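You operate a simulated robot arm through the tools that you are given. There is no shell and no other tool. Be economical: measure what you need, move in short steps, check, and stop when the job is done.

The job below is to be done with a simulated robot arm. You get a single attempt, and the scene is never put back.

TASK
Take the coconut shaker and put it on top of the closed blue carton. Take the steel bowl on the middle of the long bench and put it away on the third shelf from the bottom of the blue rack. Take the ice cube from the middle of the long bench and leave it on the clear end of the white table. Take the yellow dough and leave it on the white white-edged foil square. Fetch the blue pad and set it on the left end of the long bench. Put the cream bar on the clear end of the white table away on the left end of the long bench. Do these in any order. Set down upright: coconut shaker.

It is judged by the outcome, as a careful person would: the job done as asked, and still so three seconds after it is handed in. It fails if anything else is knocked over, pushed out of place, dropped, spilled or broken.

THE ROBOT
A 7-joint arm with a three-finger gripper on a trunk, on a base that drives. Base frame: it is fixed to the floor where the robot stands at the start and does not move with it; the origin is under the middle of the robot, x ahead of it, y to its left, z up; the surface under the hand at the start is at about z = 860. Lengths are in mm, angles in rad, forces in N, time in s.
Its first joint turns from -2.897 to 2.897 rad. Places, roughly: blue pad (6x7x4 cm) [-2200, 3700, 500]; clear end of the white table [-2400, 3700, 900]; closed blue carton [500, 750, 250]; coconut shaker [750, 0, 1000]; cream bar (4x11x3 cm) [-2300, 3800, 900]; ice cube (2x2x3 cm) [900, 800, 900]; left end of the long bench [700, 1500, 900]; steel bowl (13x13x7 cm) [900, -300, 900]; third shelf of the blue rack [-2300, -800, 800]; white-edged foil square (6x6x1 cm) [-900, -700, 900]; yellow dough (5x5x4 cm) [-700, -700, 900]. Payload 2.69 kg.
The tool frame sits at the grasp point between the pads (the TCP): z along the fingers, y along the line on which they close. The tips reach 29 mm beyond it. The gripper opens to 120 mm. The gripper's body begins 78 mm behind the TCP.
Orientation is that of the tool frame in the base frame, as a unit quaternion [w, x, y, z]. With the fingers straight down and closing along the base's y, the tool's x points along the base's -x, its y along +y and its z along -z.

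THE INTERFACE
- The arm moves only by the tool step_arm. Its argument "rows" is a list of rows, each a list of 3 entries, a list of its own where there are three numbers: the shift along the base's x, y, z in m, then the turn, a rotation vector about the base's x, y, z in rad, then the closure in counts, from 0 (fully open) to 255 (shut). In form: [[[tx, ty, tz], [wx, wy, wz], hand], ...]. A call has 1 to 20 rows; each row is the pose to reach, as a shift and turn from the pose commanded when the call began. Each row takes 0.2 s and may step no farther than 50 mm and 0.15 rad from the row before; otherwise, or with a gripper value out of range, the whole call is refused. Where a pose cannot be reached the arm comes as near as it can. A force on the tool above 40 N (or 10 N above the force at the start of the call, whichever is more), or a blocked arm, ends the call early, and 0.2 s more pass. Each finger halts on what it meets, pressing with about 42 N; the grip force reading is that of the motor and also rises with nothing between the fingers. The clock runs only during rows and for 0.2 s after the last one: add rows that repeat a pose to give the fingers time. It gives the time, the measured TCP pose, the force on the tool (base axes), the opening and the grip force at its end, in the units of the frame above (readings bear some noise), with the torque about the TCP (base axes, N m) and any sound that the robot's microphone picked up, and new pictures: "views" is both (left out), scene, wrist or none.
- Cameras (640 x 400 px; columns grow to the right, rows downward): "scene" is now at [256.6, 134.4, 1351.5]; the picture's right is [-0.84, -0.55, 0.00], its down [-0.48, 0.73, -0.49] and it looks along [0.27, -0.41, -0.87] (base axes); focal length 214 px, centre (320, 200). "wrist" rides on the gripper at [63, 0, -104] in the tool frame; the picture's right is [0.00, 1.00, 0.00], its down [-0.83, 0.00, -0.56] and it looks along [-0.56, 0.00, 0.83] (tool axes); focal length 275 px, centre (320, 200).
- move_column(by): slides the trunk up (or, below 0, down) by that many mm; the arm and the scene camera ride with it, the base frame stays. It gives what a move gives, with no picture.
- steer(legs): drives the robot by 1 to 6 legs, each [ahead, left, turn to the left] in mm, mm and rad, along the robot's own axes; the way and the turn of a leg run together, so that a leg with both is an arc; at most 1500 mm and 3.142 rad a leg. The arm and the cameras ride along, it lands a little off, and it stops where it bumps. It gives what a move gives, and a new picture of the scene camera.
- head_to(pan, tilt): turns the head with the scene camera to pan (to the left, within 2.496 rad either way) and tilt (down, from -0.506 to 1.204), counted from straight ahead of the robot. It gives what a move gives, and a new picture of the scene camera.
- point_at(camera, pixels): for up to 12 pixels [column, row] of the newest picture of that camera ("zoom" is the newest enlarged one), the place [x, y, z] in the base frame of the surface seen there, good to about 3 mm. The clock stands still meanwhile.
- zoom(camera, box): a new picture of the part [left, top, right, bottom] of that camera's present view, enlarged. The clock stands still meanwhile.
- close_job(): hands the job in; it is judged then, once.

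Go step by step. Measure first, check grasps and placings, and put right what went wrong. The budget is 124 turns and 260 pictures, counting those below and the enlarged ones. Unless the task says otherwise, let go and move clear before handing in, and close with one line.

The tools are called after "Emit:" by a JSON object that holds its "fn" and its "kwargs". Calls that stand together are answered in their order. step_arm: Moves the arm, as the interface text tells. Its arguments: {"type":"object","properties":{"rows":{"type":"array","items":{"type":"array"}},"views":{"type":"string","enum":["both","scene","wrist","none"]}},"required":["rows"]} The other tools are called the same way: move_column (by) slides the trunk up or down; steer (legs) drives the base; head_to (pan, tilt) turns the head that bears the scene camera; point_at (camera, pixels) gives the place of the surface under pixels of a picture; zoom (camera, box) takes an enlarged picture of a part of a camera's view; close_job () hands the job in.

At the start:

```text
t: 0.0
tool_pos: [579.5, -85.0, 1136.5]
ee_rot: [0.0, 0.0, 1.0, 0.0]
contact_force: [-0.3, -0.3, 0.1]
wrist_torque: [0.01, 0.01, 0.0]
gripper_width: 119.9
gripper_force: 0.0
trunk travel left (down, up): [-375.0, 211.0]
robot x, y, heading: [-0.4, 2.6, 0.004]
head pan, tilt: [-0.991, 1.061]
```

scene: 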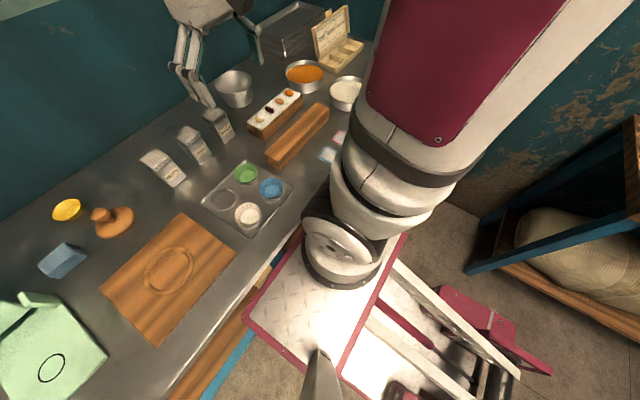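
wrist: 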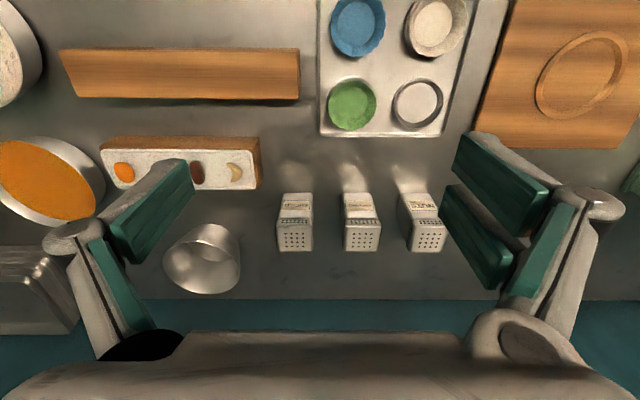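

The wrist view shows three shakers around (295,225), (360,225) and (422,225); I'll read the labels up close and measure them.

Emit:
{"fn": "zoom", "kwargs": {"camera": "wrist", "box": [260, 170, 460, 270]}}

Emit:
{"fn": "point_at", "kwargs": {"camera": "wrist", "pixels": [[295, 235], [362, 235], [430, 235], [296, 205], [357, 205], [417, 205], [205, 260], [170, 250], [240, 250], [200, 228]]}}

Emit:
{"fn": "zoom", "kwargs": {"camera": "scene", "box": [130, 90, 290, 190]}}

```text
3.20 times, centred on (360, 220) of wrist
```

zoom: 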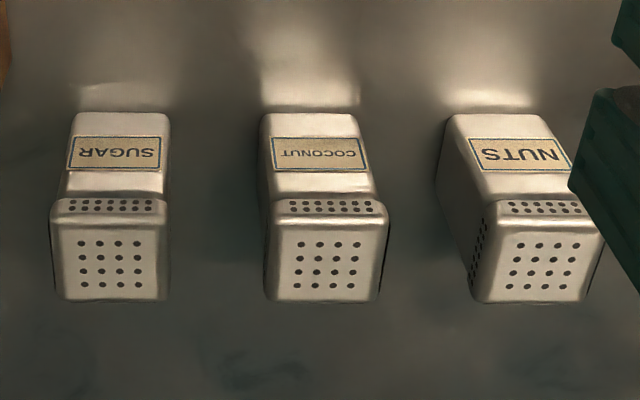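

```text
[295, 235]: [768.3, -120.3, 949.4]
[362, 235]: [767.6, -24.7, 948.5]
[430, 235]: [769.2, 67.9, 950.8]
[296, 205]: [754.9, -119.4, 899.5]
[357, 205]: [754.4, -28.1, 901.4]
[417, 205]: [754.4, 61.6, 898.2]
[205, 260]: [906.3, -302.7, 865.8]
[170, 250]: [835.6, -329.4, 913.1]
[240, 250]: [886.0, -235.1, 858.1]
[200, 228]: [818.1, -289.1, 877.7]
```

```text
4.00 times, centred on (210, 140) of scene
```

zoom: 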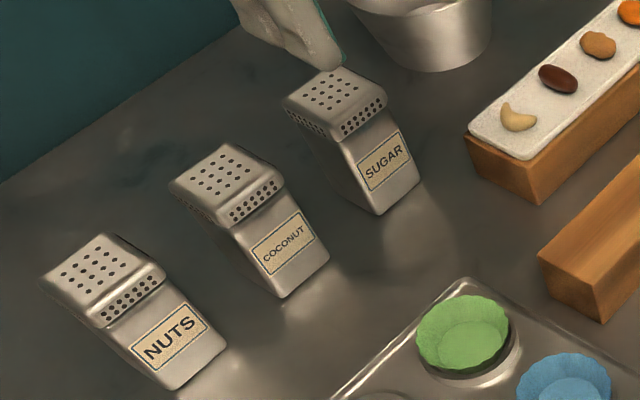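

COCONUT is the middle shaker, at about (770,-26) with its top at 950. Next I'll look around for the carton, the ice cube and the rest of the bench.

Emit:
{"fn": "head_to", "kwargs": {"pan": 0.9, "tilt": 0.75}}

Emit:
{"fn": "head_to", "kwargs": {"pan": 0.0, "tilt": 0.8}}

Emit:
{"fn": "head_to", "kwargs": {"pan": 2.3, "tilt": 0.4}}

Emit:
{"fn": "head_to", "kwargs": {"pan": -2.3, "tilt": 0.4}}

```text
t: 1.9
tool_pos: [580.2, -86.2, 1135.8]
ee_rot: [0.001, 0.0, 1.0, 0.0]
contact_force: [0.3, -0.2, -0.2]
wrist_torque: [0.0, -0.05, 0.03]
gripper_width: 120.0
gripper_force: 0.0
trunk travel left (down, up): [-375.0, 211.0]
robot x, y, heading: [-3.6, -2.9, -0.002]
head pan, tilt: [0.901, 0.75]
```

scene: 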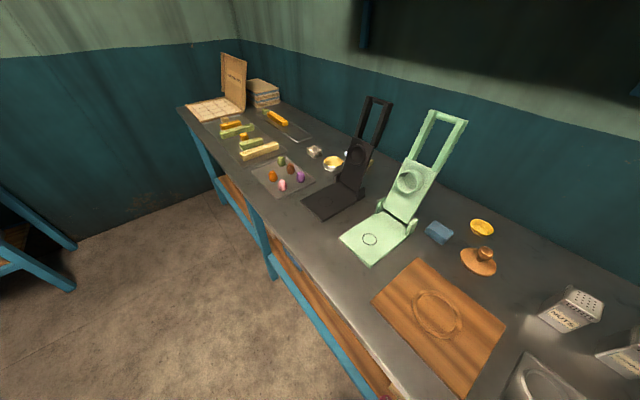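

```text
t: 3.1
tool_pos: [578.8, -86.8, 1134.2]
ee_rot: [0.001, 0.0, 1.0, 0.0]
contact_force: [-0.3, 0.8, 0.3]
wrist_torque: [-0.01, 0.03, -0.01]
gripper_width: 119.7
gripper_force: 0.1
trunk travel left (down, up): [-375.0, 211.0]
robot x, y, heading: [-3.7, 1.3, -0.003]
head pan, tilt: [0.0, 0.799]
```

scene: 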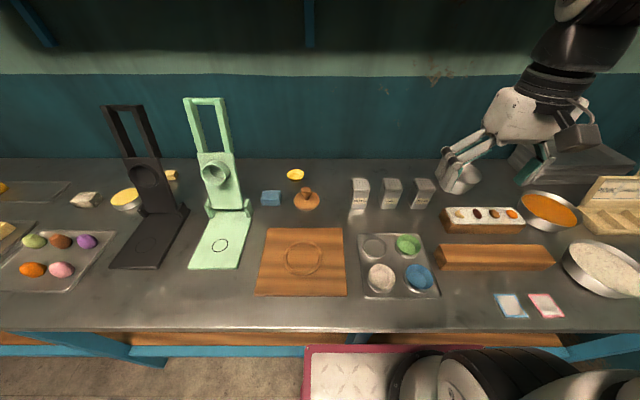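

```text
t: 5.2
tool_pos: [579.9, -87.2, 1135.5]
ee_rot: [0.0, 0.0, 1.0, 0.0]
contact_force: [0.0, -0.4, 1.0]
wrist_torque: [0.04, 0.01, 0.01]
gripper_width: 120.3
gripper_force: 0.0
trunk travel left (down, up): [-375.0, 211.0]
robot x, y, heading: [0.7, 0.3, 0.001]
head pan, tilt: [2.3, 0.4]
```

scene: 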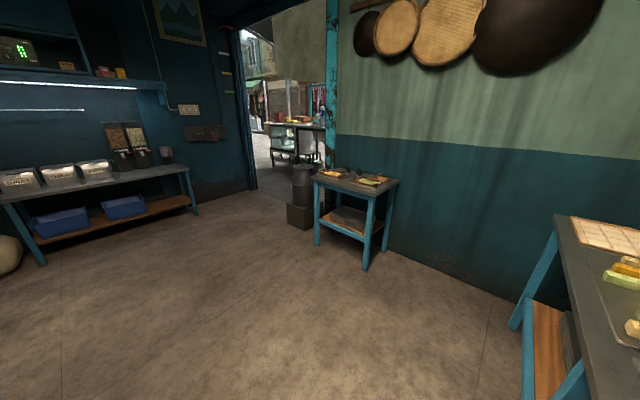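

```text
t: 8.9
tool_pos: [579.4, -86.8, 1136.4]
ee_rot: [0.0, -0.001, 1.0, 0.001]
contact_force: [-1.0, -0.3, -0.4]
wrist_torque: [0.01, -0.02, 0.0]
gripper_width: 120.0
gripper_force: 0.1
trunk travel left (down, up): [-375.0, 211.0]
robot x, y, heading: [0.6, -0.4, -0.001]
head pan, tilt: [-2.3, 0.4]
```

scene: 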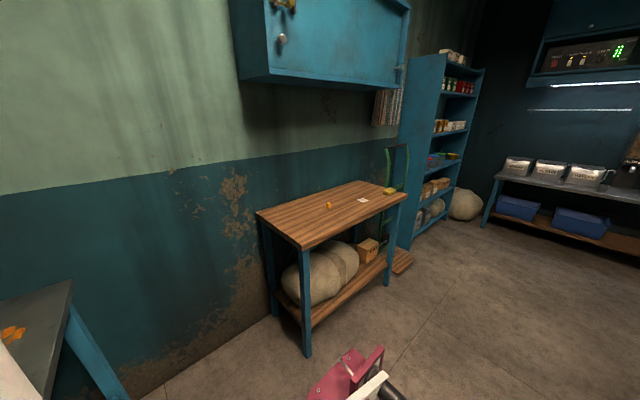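

The bench's undershelf should hold the carton. I'll look down-left at it and measure.

Emit:
{"fn": "head_to", "kwargs": {"pan": 0.85, "tilt": 1.1}}

Emit:
{"fn": "head_to", "kwargs": {"pan": 0.0, "tilt": 0.8}}

Emit:
{"fn": "zoom", "kwargs": {"camera": "scene", "box": [0, 140, 240, 290]}}

Emit:
{"fn": "point_at", "kwargs": {"camera": "scene", "pixels": [[86, 199], [460, 180], [120, 325], [320, 325], [500, 325], [392, 182], [510, 305], [545, 305], [100, 338], [446, 178]]}}

```text
t: 11.6
tool_pos: [579.4, -86.6, 1134.7]
ee_rot: [0.0, 0.0, 1.0, 0.0]
contact_force: [-0.2, 0.8, -0.7]
wrist_torque: [-0.01, -0.02, -0.01]
gripper_width: 120.1
gripper_force: 0.1
trunk travel left (down, up): [-375.0, 211.0]
robot x, y, heading: [-2.3, -0.3, -0.006]
head pan, tilt: [0.85, 1.1]
```

scene: 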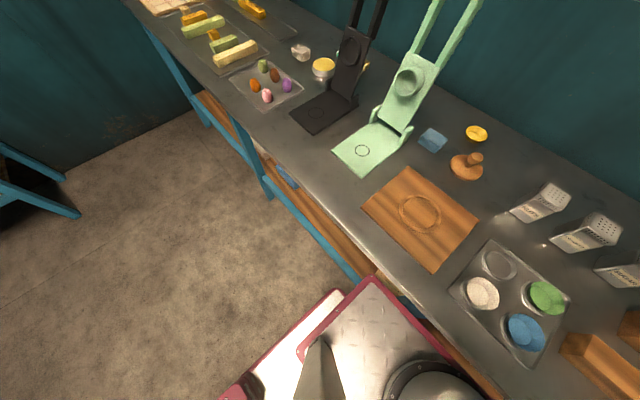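

```text
t: 12.7
tool_pos: [580.0, -87.4, 1136.1]
ee_rot: [0.0, 0.0, 1.0, 0.0]
contact_force: [0.2, -0.5, -0.7]
wrist_torque: [0.0, -0.02, 0.02]
gripper_width: 119.8
gripper_force: 0.2
trunk travel left (down, up): [-375.0, 211.0]
robot x, y, heading: [-0.3, 0.7, -0.0]
head pan, tilt: [0.0, 0.799]
```

scene: 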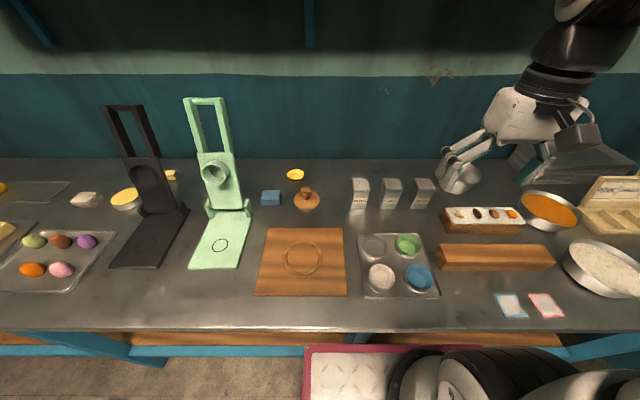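

```text
2.67 times, centred on (120, 215) of scene
```

zoom: 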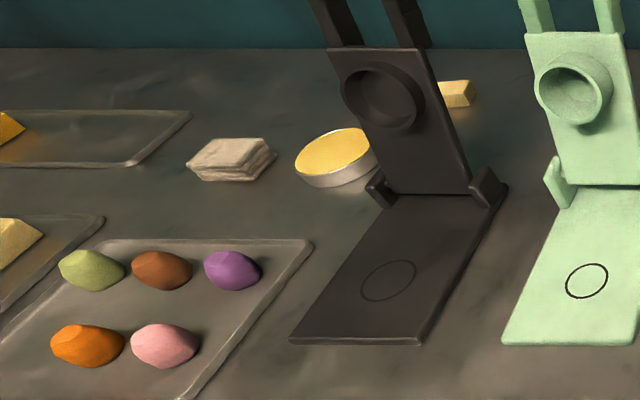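

```text
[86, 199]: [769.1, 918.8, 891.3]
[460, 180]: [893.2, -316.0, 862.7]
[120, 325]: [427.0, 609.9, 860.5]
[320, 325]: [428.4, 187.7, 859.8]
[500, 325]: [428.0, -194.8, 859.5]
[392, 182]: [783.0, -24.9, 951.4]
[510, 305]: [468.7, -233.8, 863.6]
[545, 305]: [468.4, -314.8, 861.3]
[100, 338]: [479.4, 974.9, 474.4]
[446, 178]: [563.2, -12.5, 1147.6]
```

Something small sits behind the black press at (170,175), possibly the ice cube, so I'll zoom and measure there.

Emit:
{"fn": "zoom", "kwargs": {"camera": "scene", "box": [70, 160, 190, 235]}}

Emit:
{"fn": "point_at", "kwargs": {"camera": "scene", "pixels": [[171, 174], [174, 177], [168, 179], [125, 195], [270, 198], [120, 338], [180, 338], [240, 338]]}}

Emit:
{"fn": "head_to", "kwargs": {"pan": 1.3, "tilt": 1.0}}

```text
5.33 times, centred on (130, 198) of scene
```

zoom: 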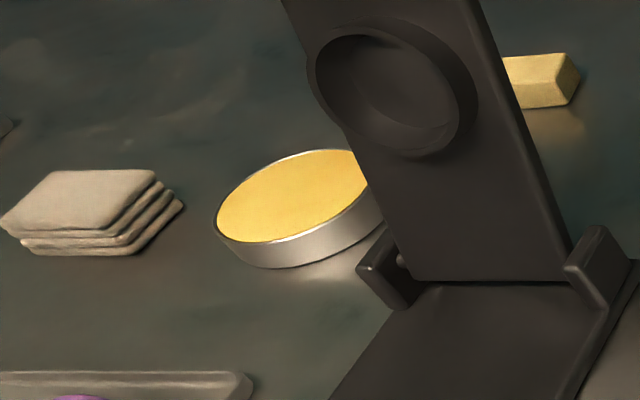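

```text
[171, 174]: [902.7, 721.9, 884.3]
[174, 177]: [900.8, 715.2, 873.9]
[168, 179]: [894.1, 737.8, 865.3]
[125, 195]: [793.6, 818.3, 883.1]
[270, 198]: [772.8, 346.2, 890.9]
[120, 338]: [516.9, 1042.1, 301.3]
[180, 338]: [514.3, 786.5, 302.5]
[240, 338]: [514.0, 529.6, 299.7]
```

```text
t: 14.2
tool_pos: [580.6, -86.2, 1135.8]
ee_rot: [0.0, 0.001, 1.0, 0.001]
contact_force: [0.2, -0.4, 0.3]
wrist_torque: [0.0, 0.04, -0.03]
gripper_width: 120.2
gripper_force: 0.0
trunk travel left (down, up): [-375.0, 211.0]
robot x, y, heading: [-1.8, 1.5, -0.003]
head pan, tilt: [1.3, 1.0]
```

scene: 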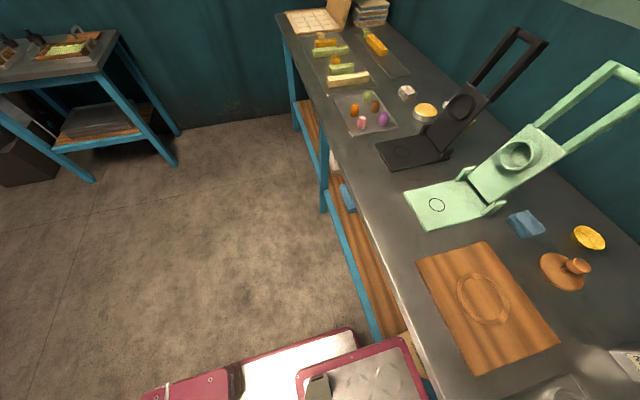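

The yellow bar behind the press at about (905,740) doesn't look like ice; I'll settle the ice cube later from closer. First I'll grip the coconut shaker, so I measure its top corners.

Emit:
{"fn": "point_at", "kwargs": {"camera": "wrist", "pixels": [[348, 240], [378, 240], [346, 260], [376, 261], [347, 212], [374, 212], [310, 245], [409, 245]]}}

Emit:
{"fn": "step_arm", "kwargs": {"rows": [[[0.045, 0.015, 0], [0, 0, 0], 85], [[0.09, 0.03, 0], [0, 0, 0], 85], [[0.135, 0.045, 0], [0, 0, 0], 85], [[0.19, 0.06, 0], [0, 0, 0], 85], [[0.19, 0.06, -0.045], [0, 0, 0], 85], [[0.19, 0.06, -0.09], [0, 0, 0], 85]], "views": "wrist"}}

```text
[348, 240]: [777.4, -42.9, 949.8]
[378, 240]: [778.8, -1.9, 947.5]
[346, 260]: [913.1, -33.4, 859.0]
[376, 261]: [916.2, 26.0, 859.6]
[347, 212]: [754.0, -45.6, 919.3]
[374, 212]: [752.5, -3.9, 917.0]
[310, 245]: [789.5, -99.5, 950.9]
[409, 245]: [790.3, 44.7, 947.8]
```

```text
refused: row 4 steps farther than a row can; nothing moved
```

The shaker spans x from 752 to about 800 and is centred on y≈-24. The call was refused for a step that was too long, so I resend it with shorter ones.

Emit:
{"fn": "step_arm", "kwargs": {"rows": [[[0.045, 0.015, 0], [0, 0, 0], 85], [[0.09, 0.03, 0], [0, 0, 0], 85], [[0.135, 0.045, 0], [0, 0, 0], 85], [[0.175, 0.06, 0], [0, 0, 0], 85], [[0.195, 0.062, -0.04], [0, 0, 0], 85], [[0.195, 0.062, -0.085], [0, 0, 0], 85], [[0.195, 0.062, -0.085], [0, 0, 0], 85]], "views": "wrist"}}

```text
t: 15.8
tool_pos: [774.9, -24.5, 1050.9]
ee_rot: [0.0, 0.0, 1.0, 0.0]
contact_force: [0.2, 0.1, 0.5]
wrist_torque: [0.0, 0.01, -0.03]
gripper_width: 80.0
gripper_force: 0.1
trunk travel left (down, up): [-375.0, 211.0]
robot x, y, heading: [0.3, -0.7, -0.001]
head pan, tilt: [1.3, 1.0]
```

wrist: 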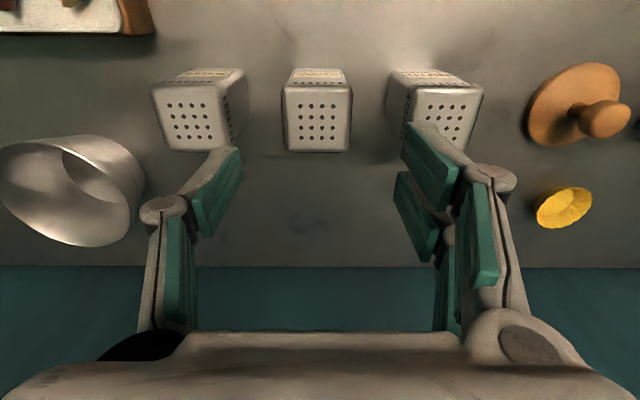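

The fingers straddle the shaker. I narrow the opening to about 66 mm for neighbour clearance and descend.

Emit:
{"fn": "step_arm", "kwargs": {"rows": [[[0, 0, -0.03], [0, 0, 0], 115], [[0, 0, -0.06], [0, 0, 0], 115], [[0, 0, -0.1], [0, 0, 0], 115], [[0, 0, -0.133], [0, 0, 0], 115], [[0, 0, -0.133], [0, 0, 0], 255], [[0, 0, -0.133], [0, 0, 0], 255], [[0, 0, -0.133], [0, 0, 0], 255]], "views": "wrist"}}

```text
t: 17.4
tool_pos: [774.6, -23.2, 916.7]
ee_rot: [0.0, 0.0, 1.0, 0.001]
contact_force: [-0.3, -0.6, 0.3]
wrist_torque: [0.01, -0.01, 0.02]
gripper_width: 49.6
gripper_force: 42.3
trunk travel left (down, up): [-375.0, 211.0]
robot x, y, heading: [-0.1, 0.1, 0.0]
head pan, tilt: [1.3, 1.0]
```

wrist: 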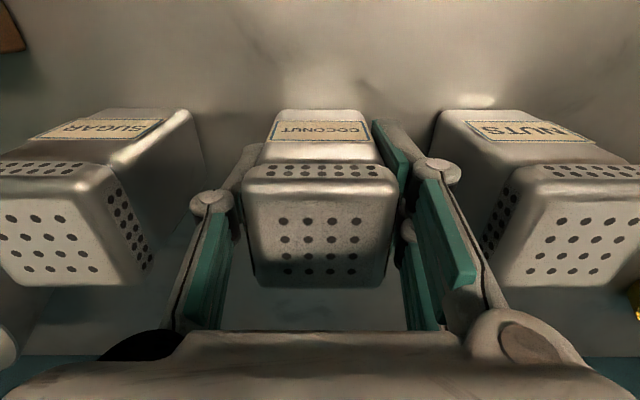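

It's gripped at 49.6 mm wide. I lift it and draw it back over the front edge.

Emit:
{"fn": "step_arm", "kwargs": {"rows": [[[0, 0, 0.05], [0, 0, 0], 255], [[0, 0, 0.1], [0, 0, 0], 255], [[0, 0, 0.15], [0, 0, 0], 255], [[0, 0, 0.2], [0, 0, 0], 255], [[-0.045, 0, 0.22], [0, 0, 0], 255], [[-0.09, 0, 0.22], [0, 0, 0], 255], [[-0.135, 0, 0.22], [0, 0, 0], 255], [[-0.18, 0, 0.22], [0, 0, 0], 255]], "views": "wrist"}}

Emit:
{"fn": "steer", "kwargs": {"legs": [[-600, 0, 0], [0, 750, 0]]}}

Emit:
{"fn": "head_to", "kwargs": {"pan": 0.0, "tilt": 0.75}}

```text
t: 19.2
tool_pos: [594.7, -24.0, 1137.3]
ee_rot: [0.0, -0.001, 1.0, 0.0]
contact_force: [0.1, -0.5, -0.6]
wrist_torque: [0.01, 0.02, 0.01]
gripper_width: 0.1
gripper_force: 28.5
trunk travel left (down, up): [-375.0, 211.0]
robot x, y, heading: [-2.8, 0.7, -0.004]
head pan, tilt: [1.3, 1.0]
```

wrist: 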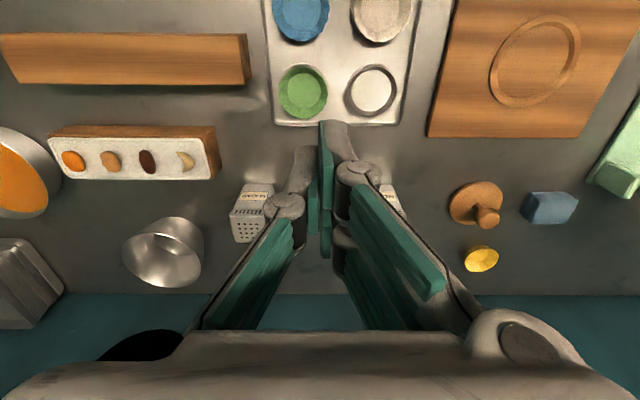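

```text
t: 26.2
tool_pos: [0.1, 731.3, 1138.7]
ee_rot: [0.0, -0.001, 1.0, -0.001]
contact_force: [0.2, 0.7, -0.3]
wrist_torque: [-0.01, 0.01, 0.02]
gripper_width: 0.1
gripper_force: 29.0
trunk travel left (down, up): [-375.0, 211.0]
robot x, y, heading: [-593.8, 753.8, -0.0]
head pan, tilt: [1.3, 1.0]
```

scene: 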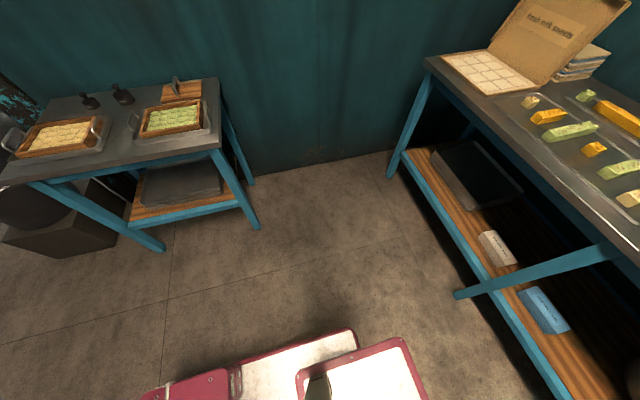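

```text
t: 27.7
tool_pos: [-1.3, 732.0, 1138.7]
ee_rot: [0.0, -0.001, 1.0, 0.0]
contact_force: [-0.1, 0.9, -0.6]
wrist_torque: [-0.01, -0.03, -0.01]
gripper_width: 0.3
gripper_force: 28.5
trunk travel left (down, up): [-375.0, 211.0]
robot x, y, heading: [-598.0, 753.9, 0.004]
head pan, tilt: [0.0, 0.75]
```

scene: 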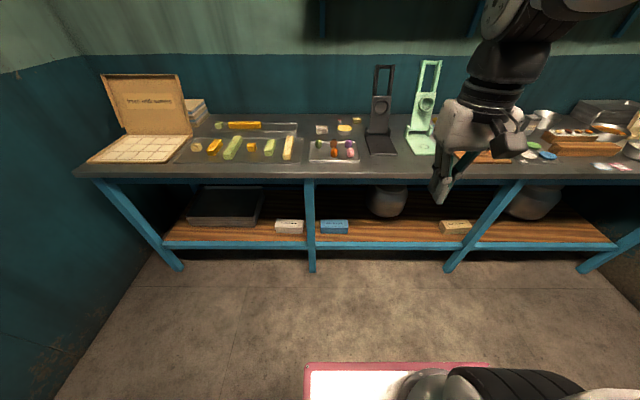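

The shaker slipped out: the grip reads 0. While I'm here I'll measure the blue carton at (335,226) and look for the ice cube around (330,130).

Emit:
{"fn": "zoom", "kwargs": {"camera": "scene", "box": [260, 170, 420, 270]}}

Emit:
{"fn": "zoom", "kwargs": {"camera": "scene", "box": [80, 90, 400, 190]}}

Emit:
{"fn": "point_at", "kwargs": {"camera": "scene", "pixels": [[323, 222], [346, 222], [323, 231], [345, 231], [334, 221], [334, 238], [357, 121], [321, 129], [312, 178], [335, 247], [388, 195], [334, 180]]}}

```text
4.00 times, centred on (340, 220) of scene
```

zoom: 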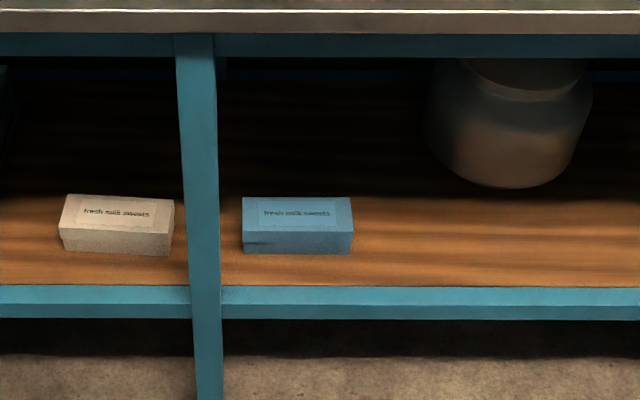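

```text
2.00 times, centred on (240, 140) of scene
```

zoom: 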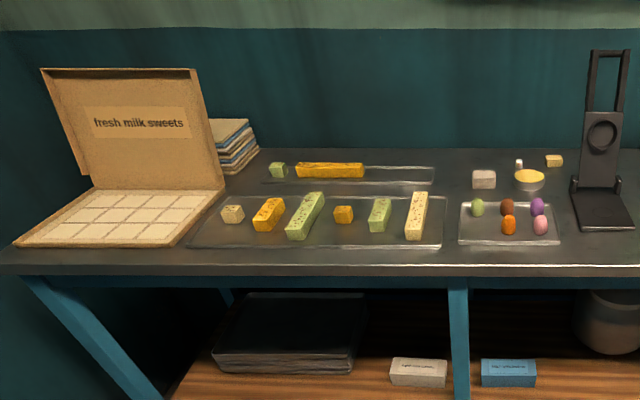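

```text
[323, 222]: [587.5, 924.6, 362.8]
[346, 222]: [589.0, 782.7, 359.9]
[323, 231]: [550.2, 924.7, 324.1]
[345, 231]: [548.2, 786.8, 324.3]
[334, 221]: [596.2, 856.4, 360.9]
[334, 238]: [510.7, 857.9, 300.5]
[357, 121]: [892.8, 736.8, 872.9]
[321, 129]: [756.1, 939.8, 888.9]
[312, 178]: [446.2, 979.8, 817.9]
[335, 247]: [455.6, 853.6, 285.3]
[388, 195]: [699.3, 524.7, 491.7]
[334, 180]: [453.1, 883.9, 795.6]
```

The carton's top is at z≈361, y 783–925, front x≈549, and the shelf is open above it, so I'll need a tilted grip. I zoom on the small white item near (339,122), which may be the ice.

Emit:
{"fn": "zoom", "kwargs": {"camera": "scene", "box": [308, 108, 372, 148]}}

Emit:
{"fn": "point_at", "kwargs": {"camera": "scene", "pixels": [[339, 121], [339, 123], [339, 125], [344, 128], [323, 220], [334, 220], [334, 219], [334, 224], [334, 227], [357, 118]]}}

Emit:
{"fn": "zoom", "kwargs": {"camera": "scene", "box": [480, 90, 640, 190]}}

```text
10.00 times, centred on (340, 128) of scene
```

zoom: 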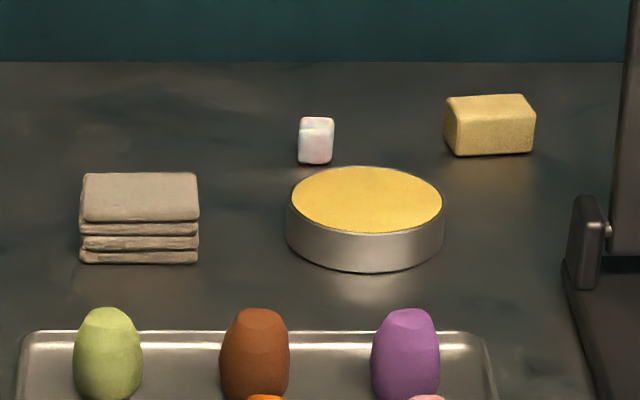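

```text
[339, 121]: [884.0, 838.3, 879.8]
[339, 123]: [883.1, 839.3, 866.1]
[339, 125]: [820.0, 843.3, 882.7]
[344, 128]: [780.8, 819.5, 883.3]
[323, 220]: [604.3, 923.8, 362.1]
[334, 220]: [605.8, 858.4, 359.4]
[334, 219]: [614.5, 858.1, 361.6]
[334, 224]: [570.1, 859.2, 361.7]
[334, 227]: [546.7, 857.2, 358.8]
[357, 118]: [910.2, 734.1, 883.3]
```

```text
4.00 times, centred on (560, 140) of scene
```

zoom: 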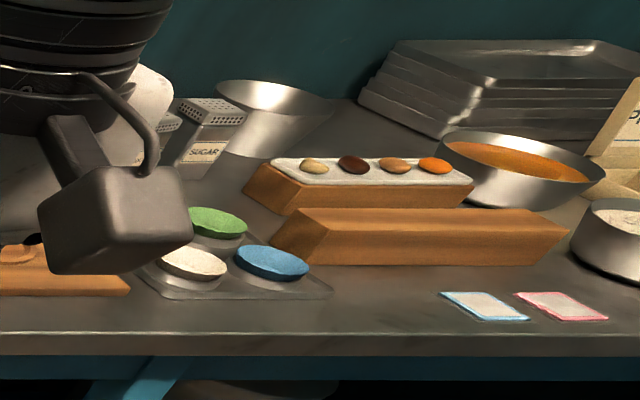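

The ice cube is at about (889,839,~875), behind the gold dish. The carton's top centre is (581,856,361). I drive back to the shaker and check it.

Emit:
{"fn": "steer", "kwargs": {"legs": [[0, -757, 0], [560, 0, 0]]}}

Emit:
{"fn": "step_arm", "kwargs": {"rows": [[[0, 0, 0], [0, 0, 0], 0], [[0, 0, 0], [0, 0, 0], 0], [[0, 0, 0], [0, 0, 0], 0], [[0, 0, 0], [0, 0, 0], 0]], "views": "wrist"}}

Emit:
{"fn": "zoom", "kwargs": {"camera": "wrist", "box": [220, 150, 460, 300]}}

```text
t: 34.6
tool_pos: [558.3, -21.2, 1138.3]
ee_rot: [0.0, -0.003, 1.0, 0.001]
contact_force: [0.0, 0.2, -1.0]
wrist_torque: [-0.02, 0.02, -0.01]
gripper_width: 0.0
gripper_force: 28.6
trunk travel left (down, up): [-375.0, 211.0]
robot x, y, heading: [-34.7, -1.3, 0.006]
head pan, tilt: [0.0, 0.75]
```

scene: 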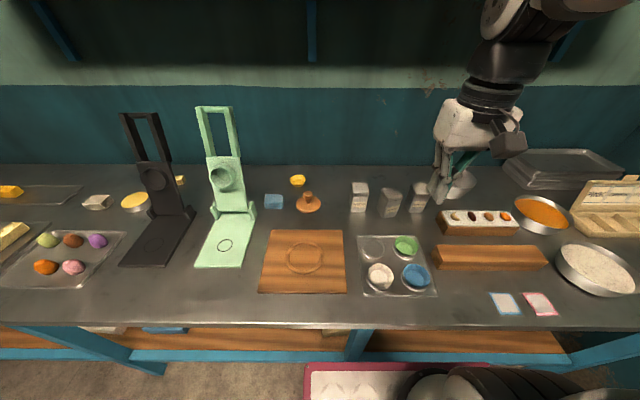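

```text
t: 35.6
tool_pos: [558.5, -21.7, 1138.6]
ee_rot: [0.0, -0.004, 1.0, 0.0]
contact_force: [-0.7, -0.9, -0.4]
wrist_torque: [0.01, 0.01, -0.05]
gripper_width: 120.0
gripper_force: 0.0
trunk travel left (down, up): [-375.0, 211.0]
robot x, y, heading: [-38.2, -0.2, 0.001]
head pan, tilt: [0.0, 0.75]
```

wrist: 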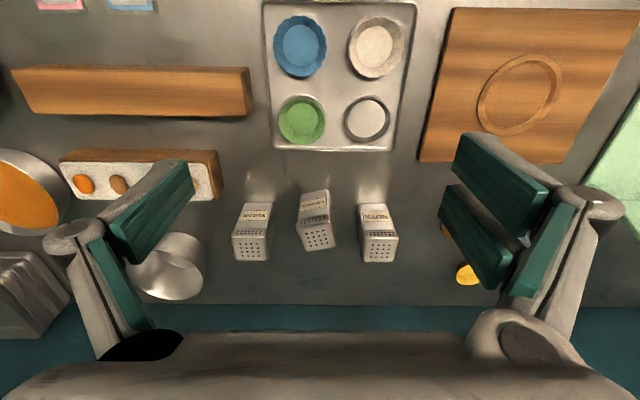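

```text
2.67 times, centred on (340, 225) of wrist
```

zoom: 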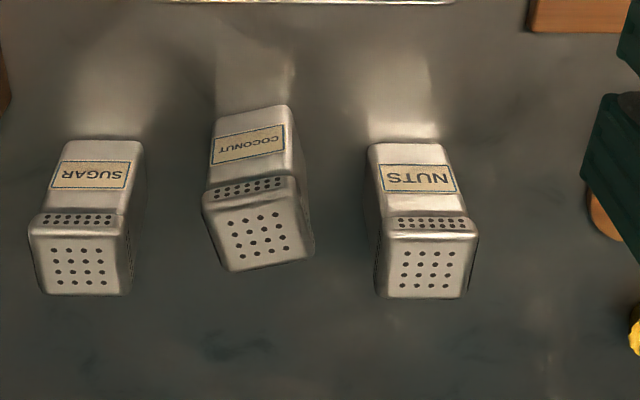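

The shaker is still upright, moved about 20 mm nearer and turned a bit. I measure its top and sides.

Emit:
{"fn": "point_at", "kwargs": {"camera": "zoom", "pixels": [[210, 200], [294, 183], [232, 262], [306, 247], [258, 228], [218, 178], [293, 165], [215, 130], [287, 115], [296, 160], [224, 240], [304, 225]]}}

Emit:
{"fn": "zoom", "kwargs": {"camera": "scene", "box": [340, 170, 440, 232]}}

```text
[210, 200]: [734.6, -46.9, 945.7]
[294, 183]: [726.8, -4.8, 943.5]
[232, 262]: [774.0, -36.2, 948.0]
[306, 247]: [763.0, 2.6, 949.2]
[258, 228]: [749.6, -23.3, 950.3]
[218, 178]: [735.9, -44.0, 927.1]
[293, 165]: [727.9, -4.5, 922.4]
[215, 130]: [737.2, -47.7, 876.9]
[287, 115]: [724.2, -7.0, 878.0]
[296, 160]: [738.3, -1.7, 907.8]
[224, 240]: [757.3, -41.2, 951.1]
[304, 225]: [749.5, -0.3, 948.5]
```

```text
6.40 times, centred on (390, 201) of scene
```

zoom: 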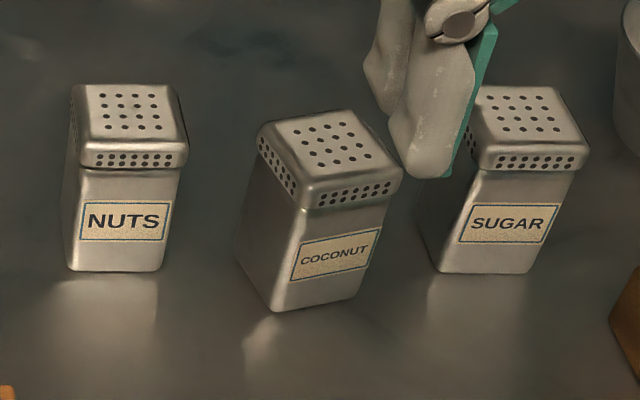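

The sides are straight below a flared cap, so I should grip the lower body. A grip tilted about 40° will also let me reach under the bench. I measure the muffin tray's height for wrist and camera clearance.

Emit:
{"fn": "point_at", "kwargs": {"camera": "wrist", "pixels": [[320, 98], [325, 120], [300, 18], [375, 18], [300, 45], [366, 97], [270, 148], [410, 5], [300, 205], [280, 130]]}}

```text
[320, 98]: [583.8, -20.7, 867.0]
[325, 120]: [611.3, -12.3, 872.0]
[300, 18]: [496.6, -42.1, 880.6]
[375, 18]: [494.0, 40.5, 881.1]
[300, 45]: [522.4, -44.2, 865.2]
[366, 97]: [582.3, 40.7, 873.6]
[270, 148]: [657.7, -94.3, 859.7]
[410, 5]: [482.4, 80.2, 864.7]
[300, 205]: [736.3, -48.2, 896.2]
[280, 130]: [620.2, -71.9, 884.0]
```

The cups stay below 885, so the tilted wrist clears them. I move to a tilted hover 150 mm back from the shaker along the tool axis.

Emit:
{"fn": "step_arm", "kwargs": {"rows": [[[0.02, -0.003, 0], [0.0129, -0.1395, 0.0355], 85], [[0.04, -0.007, 0], [0.0259, -0.2791, 0.0709], 85], [[0.06, -0.01, 0], [0.0388, -0.4186, 0.1064], 85], [[0.08, -0.014, 0], [0.0518, -0.5582, 0.1418], 85], [[0.0985, -0.017, 0], [0.0647, -0.6977, 0.1773], 85], [[0.0985, -0.017, -0.045], [0.0647, -0.6977, 0.1773], 85], [[0.0985, -0.017, -0.09], [0.0647, -0.6977, 0.1773], 85], [[0.0985, -0.017, -0.1306], [0.0647, -0.6977, 0.1773], 85], [[0.0985, -0.017, -0.1306], [0.0647, -0.6977, 0.1773], 85]], "views": "both"}}

```text
t: 37.6
tool_pos: [659.1, -39.8, 1009.1]
ee_rot: [0.34, -0.088, 0.936, 0.03]
contact_force: [0.7, 5.5, 0.0]
wrist_torque: [-0.35, 0.05, -0.33]
gripper_width: 80.3
gripper_force: 0.2
out of reach, approached as far as the arm can: row 8, 9
trunk travel left (down, up): [-375.0, 211.0]
robot x, y, heading: [-37.6, 2.9, 0.004]
head pan, tilt: [0.0, 0.75]
```

scene: 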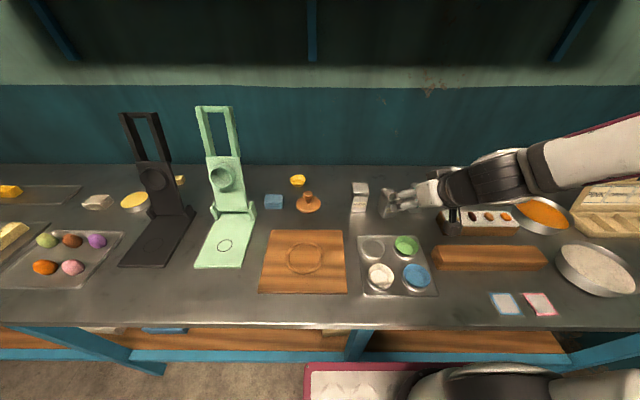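
wrist: 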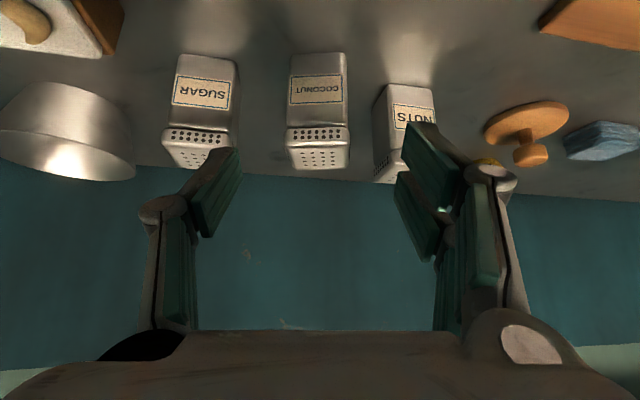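

There's a 5 N side force and the arm has swung in low from the right, so I check for contact near (455,215).

Emit:
{"fn": "zoom", "kwargs": {"camera": "scene", "box": [370, 130, 530, 230]}}

Emit:
{"fn": "point_at", "kwargs": {"camera": "scene", "pixels": [[455, 222], [452, 212], [480, 187], [420, 192], [520, 175], [600, 150], [490, 215]]}}

```text
4.00 times, centred on (450, 180) of scene
```

zoom: 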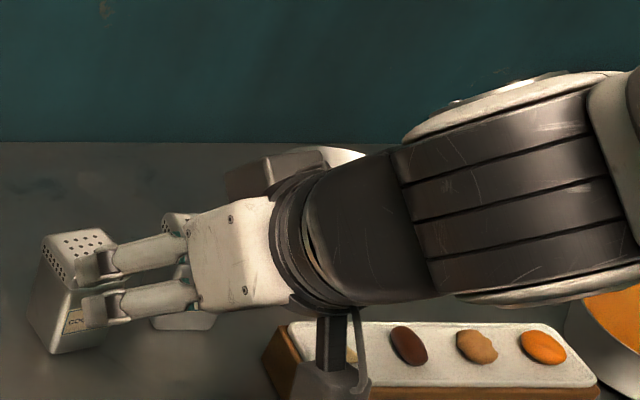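

```text
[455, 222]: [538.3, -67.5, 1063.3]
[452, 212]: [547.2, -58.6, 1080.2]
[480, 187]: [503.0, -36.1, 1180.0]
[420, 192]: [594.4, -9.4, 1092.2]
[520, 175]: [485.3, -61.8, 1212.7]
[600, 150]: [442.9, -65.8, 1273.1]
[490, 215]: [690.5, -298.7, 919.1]
```

Nothing is touching, and the wrist view centres the shaker at column 319. I advance along the tool axis to the low grip.

Emit:
{"fn": "step_arm", "kwargs": {"rows": [[[0.0232, 0.0047, -0.029], [0, 0, 0], 85], [[0.0465, 0.0095, -0.058], [0, 0, 0], 85], [[0.07, 0.0142, -0.087], [0, 0, 0], 85], [[0.083, 0.017, -0.104], [0, 0, 0], 85], [[0.093, 0.019, -0.115], [0, 0, 0], 85], [[0.093, 0.019, -0.115], [0, 0, 0], 85]], "views": "both"}}

Emit:
{"fn": "zoom", "kwargs": {"camera": "scene", "box": [340, 160, 440, 222]}}

```text
t: 39.0
tool_pos: [752.4, -18.9, 893.7]
ee_rot: [0.342, -0.09, 0.935, 0.031]
contact_force: [0.0, 0.4, 0.2]
wrist_torque: [-0.02, 0.0, -0.02]
gripper_width: 80.1
gripper_force: 0.1
trunk travel left (down, up): [-375.0, 211.0]
robot x, y, heading: [-35.0, -2.8, 0.007]
head pan, tilt: [0.0, 0.75]
```

scene: 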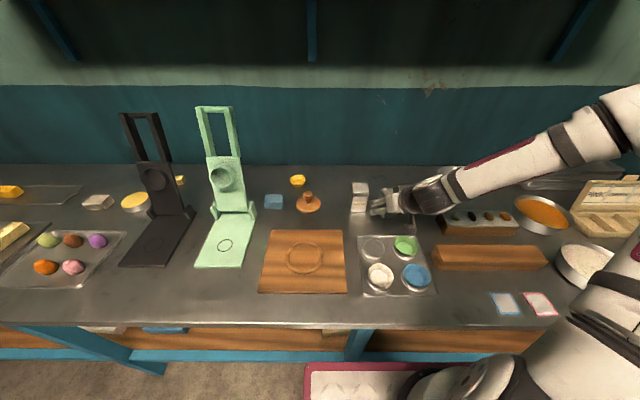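
wrist: 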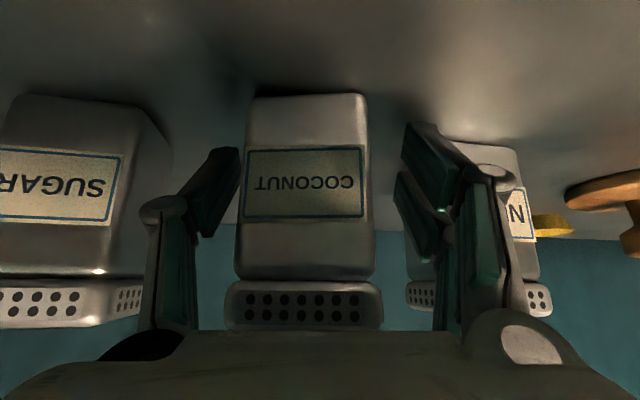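

```text
6.40 times, centred on (390, 191) of scene
```

zoom: 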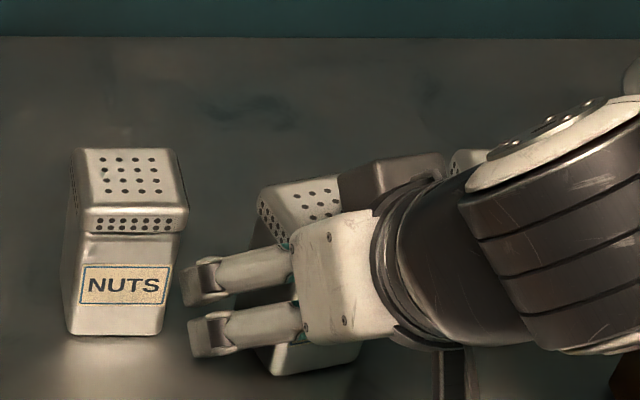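

The shaker is nicely between the fingers, slightly off centre. I close and lift slowly by a small amount, then check.

Emit:
{"fn": "step_arm", "kwargs": {"rows": [[[0, -0.003, 0], [0, 0, 0], 110], [[0, -0.003, 0], [0, 0, 0], 140], [[0, -0.003, 0], [0, 0, 0], 255], [[0, -0.003, 0], [0, 0, 0], 255], [[0, -0.003, 0], [0, 0, 0], 255], [[0, -0.003, 0.004], [0, 0, 0], 255], [[0, -0.003, 0.01], [0, 0, 0], 255], [[0, -0.003, 0.02], [0, 0, 0], 255], [[0, -0.003, 0.03], [0, 0, 0], 255], [[0, -0.003, 0.03], [0, 0, 0], 255]], "views": "wrist"}}

```text
t: 41.2
tool_pos: [752.6, -22.9, 924.3]
ee_rot: [0.342, -0.089, 0.935, 0.03]
contact_force: [-0.1, 0.3, -1.3]
wrist_torque: [-0.02, -0.01, -0.01]
gripper_width: 49.1
gripper_force: 42.1
trunk travel left (down, up): [-375.0, 211.0]
robot x, y, heading: [-35.8, -2.6, 0.007]
head pan, tilt: [0.0, 0.75]
```

wrist: 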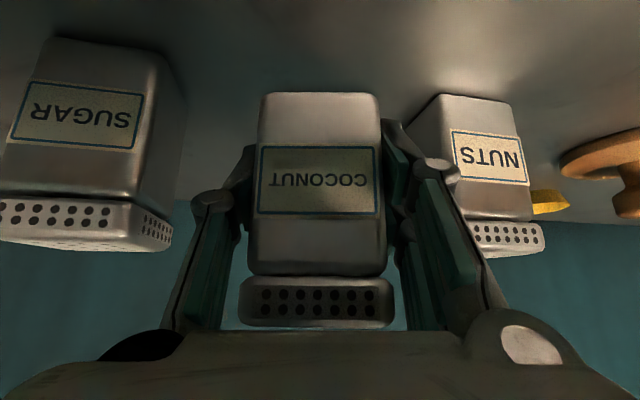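

It's held (49 mm, weight about 1.3 N). I lift gently.

Emit:
{"fn": "step_arm", "kwargs": {"rows": [[[0, 0, 0.015], [0, 0, 0], 255], [[0, 0, 0.035], [0, 0, 0], 255], [[0, 0, 0.055], [0, 0, 0], 255], [[0, 0, 0.075], [0, 0, 0], 255], [[0, 0, 0.095], [0, 0, 0], 255], [[0, 0, 0.115], [0, 0, 0], 255], [[0, 0, 0.13], [0, 0, 0], 255], [[0, 0, 0.14], [0, 0, 0], 255], [[0, 0, 0.14], [0, 0, 0], 255]], "views": "wrist"}}

```text
t: 43.2
tool_pos: [752.4, -23.0, 1064.6]
ee_rot: [0.341, -0.09, 0.935, 0.031]
contact_force: [-0.1, -1.0, -1.0]
wrist_torque: [0.0, -0.02, -0.02]
gripper_width: 49.5
gripper_force: 42.0
trunk travel left (down, up): [-375.0, 211.0]
robot x, y, heading: [-39.4, 2.3, 0.005]
head pan, tilt: [0.0, 0.75]
```

wrist: 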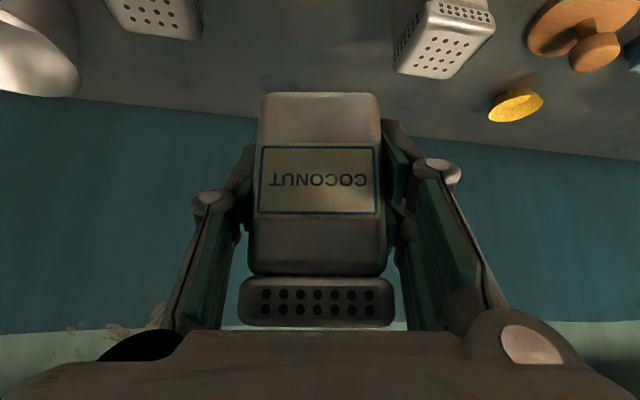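

It's secure. I back away, slide left to line up with the carton, and lower the trunk.

Emit:
{"fn": "steer", "kwargs": {"legs": [[-560, 0, 0], [0, 878, 0]]}}

Emit:
{"fn": "move_column", "kwargs": {"by": -370}}

```text
t: 50.7
tool_pos: [184.4, 852.6, 1064.2]
ee_rot: [0.341, -0.091, 0.935, 0.031]
contact_force: [0.2, 0.4, -1.7]
wrist_torque: [0.01, 0.01, 0.0]
gripper_width: 49.3
gripper_force: 41.3
trunk travel left (down, up): [-375.0, 211.0]
robot x, y, heading: [-604.3, 871.4, 0.006]
head pan, tilt: [0.0, 0.75]
```

scene: 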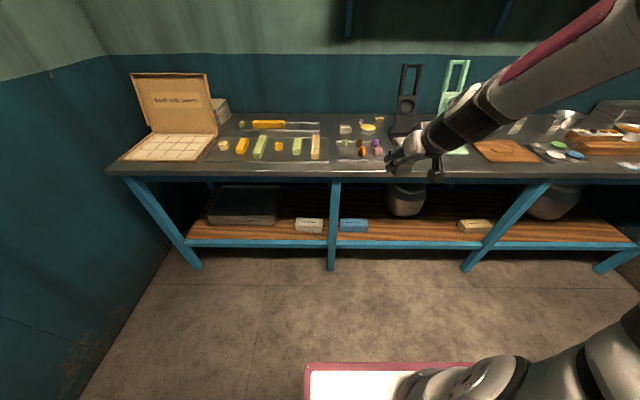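

```text
t: 54.2
tool_pos: [184.6, 851.7, 693.4]
ee_rot: [0.341, -0.091, 0.935, 0.031]
contact_force: [-0.2, -0.2, -1.3]
wrist_torque: [-0.02, 0.0, 0.02]
gripper_width: 49.2
gripper_force: 42.4
trunk travel left (down, up): [-5.0, 581.0]
robot x, y, heading: [-606.9, 873.4, 0.009]
head pan, tilt: [0.0, 0.75]
```

Now I lower the arm to z≈445 in front of the bench.

Emit:
{"fn": "step_arm", "kwargs": {"rows": [[[0, 0, -0.02], [0, 0, 0], 255], [[0, 0, -0.045], [0, 0, 0], 255], [[0, 0, -0.07], [0, 0, 0], 255], [[0, 0, -0.1], [0, 0, 0], 255], [[0, 0, -0.13], [0, 0, 0], 255], [[0, 0, -0.16], [0, 0, 0], 255], [[0, 0, -0.19], [0, 0, 0], 255], [[0, 0, -0.22], [0, 0, 0], 255], [[0, 0, -0.24], [0, 0, 0], 255], [[0, 0, -0.25], [0, 0, 0], 255], [[0, 0, -0.25], [0, 0, 0], 255]], "views": "both"}}

```text
t: 56.6
tool_pos: [183.1, 851.1, 445.0]
ee_rot: [0.341, -0.09, 0.935, 0.031]
contact_force: [0.7, 0.0, -2.5]
wrist_torque: [0.0, 0.02, -0.01]
gripper_width: 49.2
gripper_force: 41.9
out of reach, approached as far as the arm can: row 4, 5, 6, 7, 8
trunk travel left (down, up): [-5.0, 581.0]
robot x, y, heading: [-603.8, 872.9, 0.011]
head pan, tilt: [0.0, 0.75]
```

scene: 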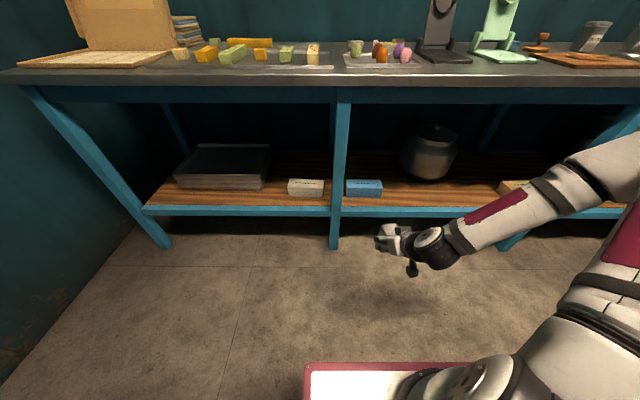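
wrist: 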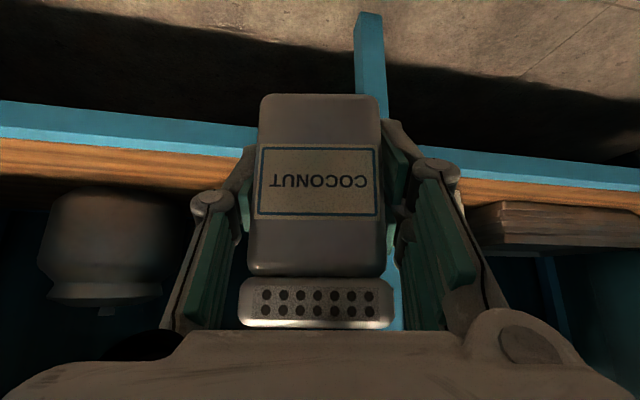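

The forearm comes in from the right, so I must check that it misses the bench leg near (510,240) and the bench top when driving forward.

Emit:
{"fn": "point_at", "kwargs": {"camera": "scene", "pixels": [[435, 245], [500, 215], [560, 185], [620, 150], [630, 210], [600, 290], [515, 240], [600, 140], [340, 200], [412, 270], [620, 240], [360, 185]]}}

```text
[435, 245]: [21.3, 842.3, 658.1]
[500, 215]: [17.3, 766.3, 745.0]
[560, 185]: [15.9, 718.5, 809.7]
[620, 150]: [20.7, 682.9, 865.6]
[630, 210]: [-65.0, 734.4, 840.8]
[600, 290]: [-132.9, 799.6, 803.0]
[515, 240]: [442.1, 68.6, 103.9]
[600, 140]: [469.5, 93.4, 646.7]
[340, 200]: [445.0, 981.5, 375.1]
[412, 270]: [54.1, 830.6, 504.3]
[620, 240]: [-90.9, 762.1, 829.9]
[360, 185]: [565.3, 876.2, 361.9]
```

The forearm currently stands upright near the TCP and would hit the bench edge. I extend the arm outward so the forearm slopes back, while still in front of the bench.

Emit:
{"fn": "step_arm", "kwargs": {"rows": [[[0.02, 0, 0], [0, 0, 0], 255], [[0.045, 0, 0], [0, 0, 0], 255], [[0.07, 0, 0], [0, 0, 0], 255], [[0.1, 0, 0], [0, 0, 0], 255], [[0.13, 0, 0], [0, 0, 0], 255], [[0.15, 0, 0], [0, 0, 0], 255], [[0.17, 0, 0], [0, 0, 0], 255], [[0.17, 0, 0], [0, 0, 0], 255]], "views": "scene"}}

```text
t: 58.4
tool_pos: [353.4, 852.0, 443.8]
ee_rot: [0.341, -0.09, 0.935, 0.032]
contact_force: [0.6, 0.0, -1.8]
wrist_torque: [0.05, -0.02, 0.03]
gripper_width: 49.5
gripper_force: 42.1
trunk travel left (down, up): [-5.0, 581.0]
robot x, y, heading: [-603.8, 874.4, 0.012]
head pan, tilt: [0.0, 0.75]
```

scene: 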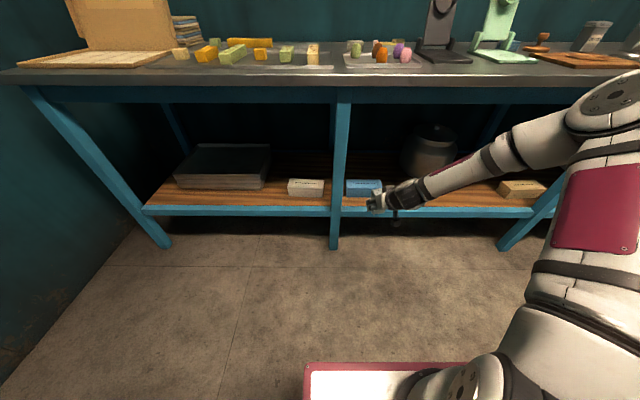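

Emit:
{"fn": "point_at", "kwargs": {"camera": "scene", "pixels": [[405, 192], [430, 185], [450, 172], [480, 158], [510, 145], [550, 125], [500, 130], [600, 90], [620, 130], [375, 205], [560, 115]]}}

Emit:
{"fn": "zoom", "kwargs": {"camera": "scene", "box": [340, 70, 640, 260]}}

```text
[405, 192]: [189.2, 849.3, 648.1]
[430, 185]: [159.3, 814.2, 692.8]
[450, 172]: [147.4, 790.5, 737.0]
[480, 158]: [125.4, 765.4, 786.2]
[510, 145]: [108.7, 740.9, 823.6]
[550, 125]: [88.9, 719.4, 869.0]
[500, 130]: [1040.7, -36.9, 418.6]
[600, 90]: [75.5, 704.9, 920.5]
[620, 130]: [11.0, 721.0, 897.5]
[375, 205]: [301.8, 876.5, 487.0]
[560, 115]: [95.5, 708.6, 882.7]
```

```text
2.11 times, centred on (490, 165) of scene
```

zoom: 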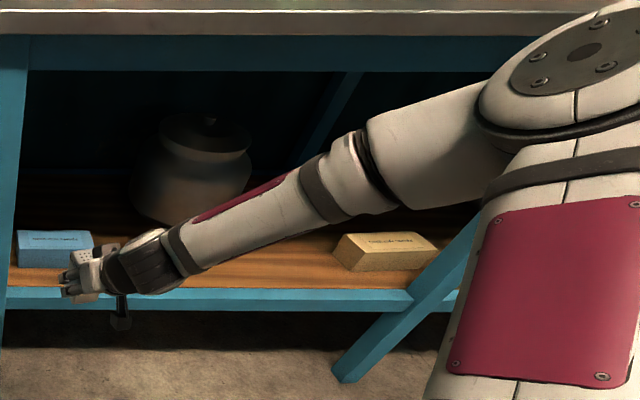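

The forearm now slopes back but clearance to the rail would be thin. I extend another 110 mm.

Emit:
{"fn": "steer", "kwargs": {"legs": [[-110, 0, 0]]}}

Emit:
{"fn": "step_arm", "kwargs": {"rows": [[[0.02, 0, 0], [0, 0, 0], 255], [[0.04, 0, 0], [0, 0, 0], 255], [[0.06, 0, 0], [0, 0, 0], 255], [[0.08, 0, 0], [0, 0, 0], 255], [[0.1, 0, 0], [0, 0, 0], 255], [[0.11, 0, 0], [0, 0, 0], 255], [[0.11, 0, 0], [0, 0, 0], 255]], "views": "scene"}}

Emit:
{"fn": "zoom", "kwargs": {"camera": "scene", "box": [340, 70, 640, 260]}}

```text
t: 59.6
tool_pos: [243.3, 851.0, 444.3]
ee_rot: [0.341, -0.09, 0.935, 0.031]
contact_force: [-0.8, -0.4, -1.5]
wrist_torque: [0.0, -0.01, -0.01]
gripper_width: 49.3
gripper_force: 41.8
trunk travel left (down, up): [-5.0, 581.0]
robot x, y, heading: [-719.7, 871.2, 0.008]
head pan, tilt: [0.0, 0.75]
```

scene: 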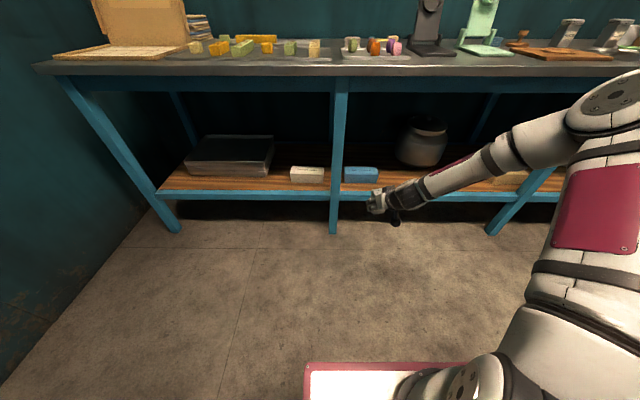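

```text
t: 61.2
tool_pos: [354.2, 852.0, 444.5]
ee_rot: [0.341, -0.091, 0.935, 0.031]
contact_force: [-0.2, -0.7, -1.7]
wrist_torque: [0.01, -0.01, 0.03]
gripper_width: 49.6
gripper_force: 41.9
trunk travel left (down, up): [-5.0, 581.0]
robot x, y, heading: [-713.3, 869.4, 0.006]
head pan, tilt: [0.0, 0.75]
```

scene: 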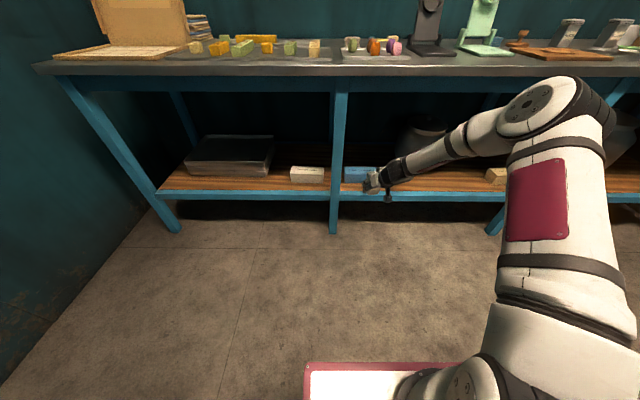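

```text
2.11 times, centred on (490, 165) of scene
```

zoom: 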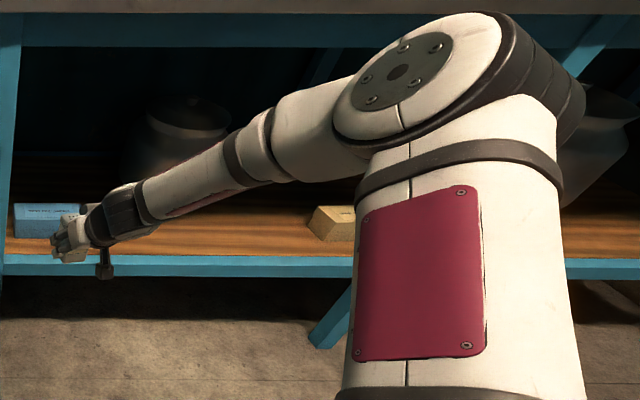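

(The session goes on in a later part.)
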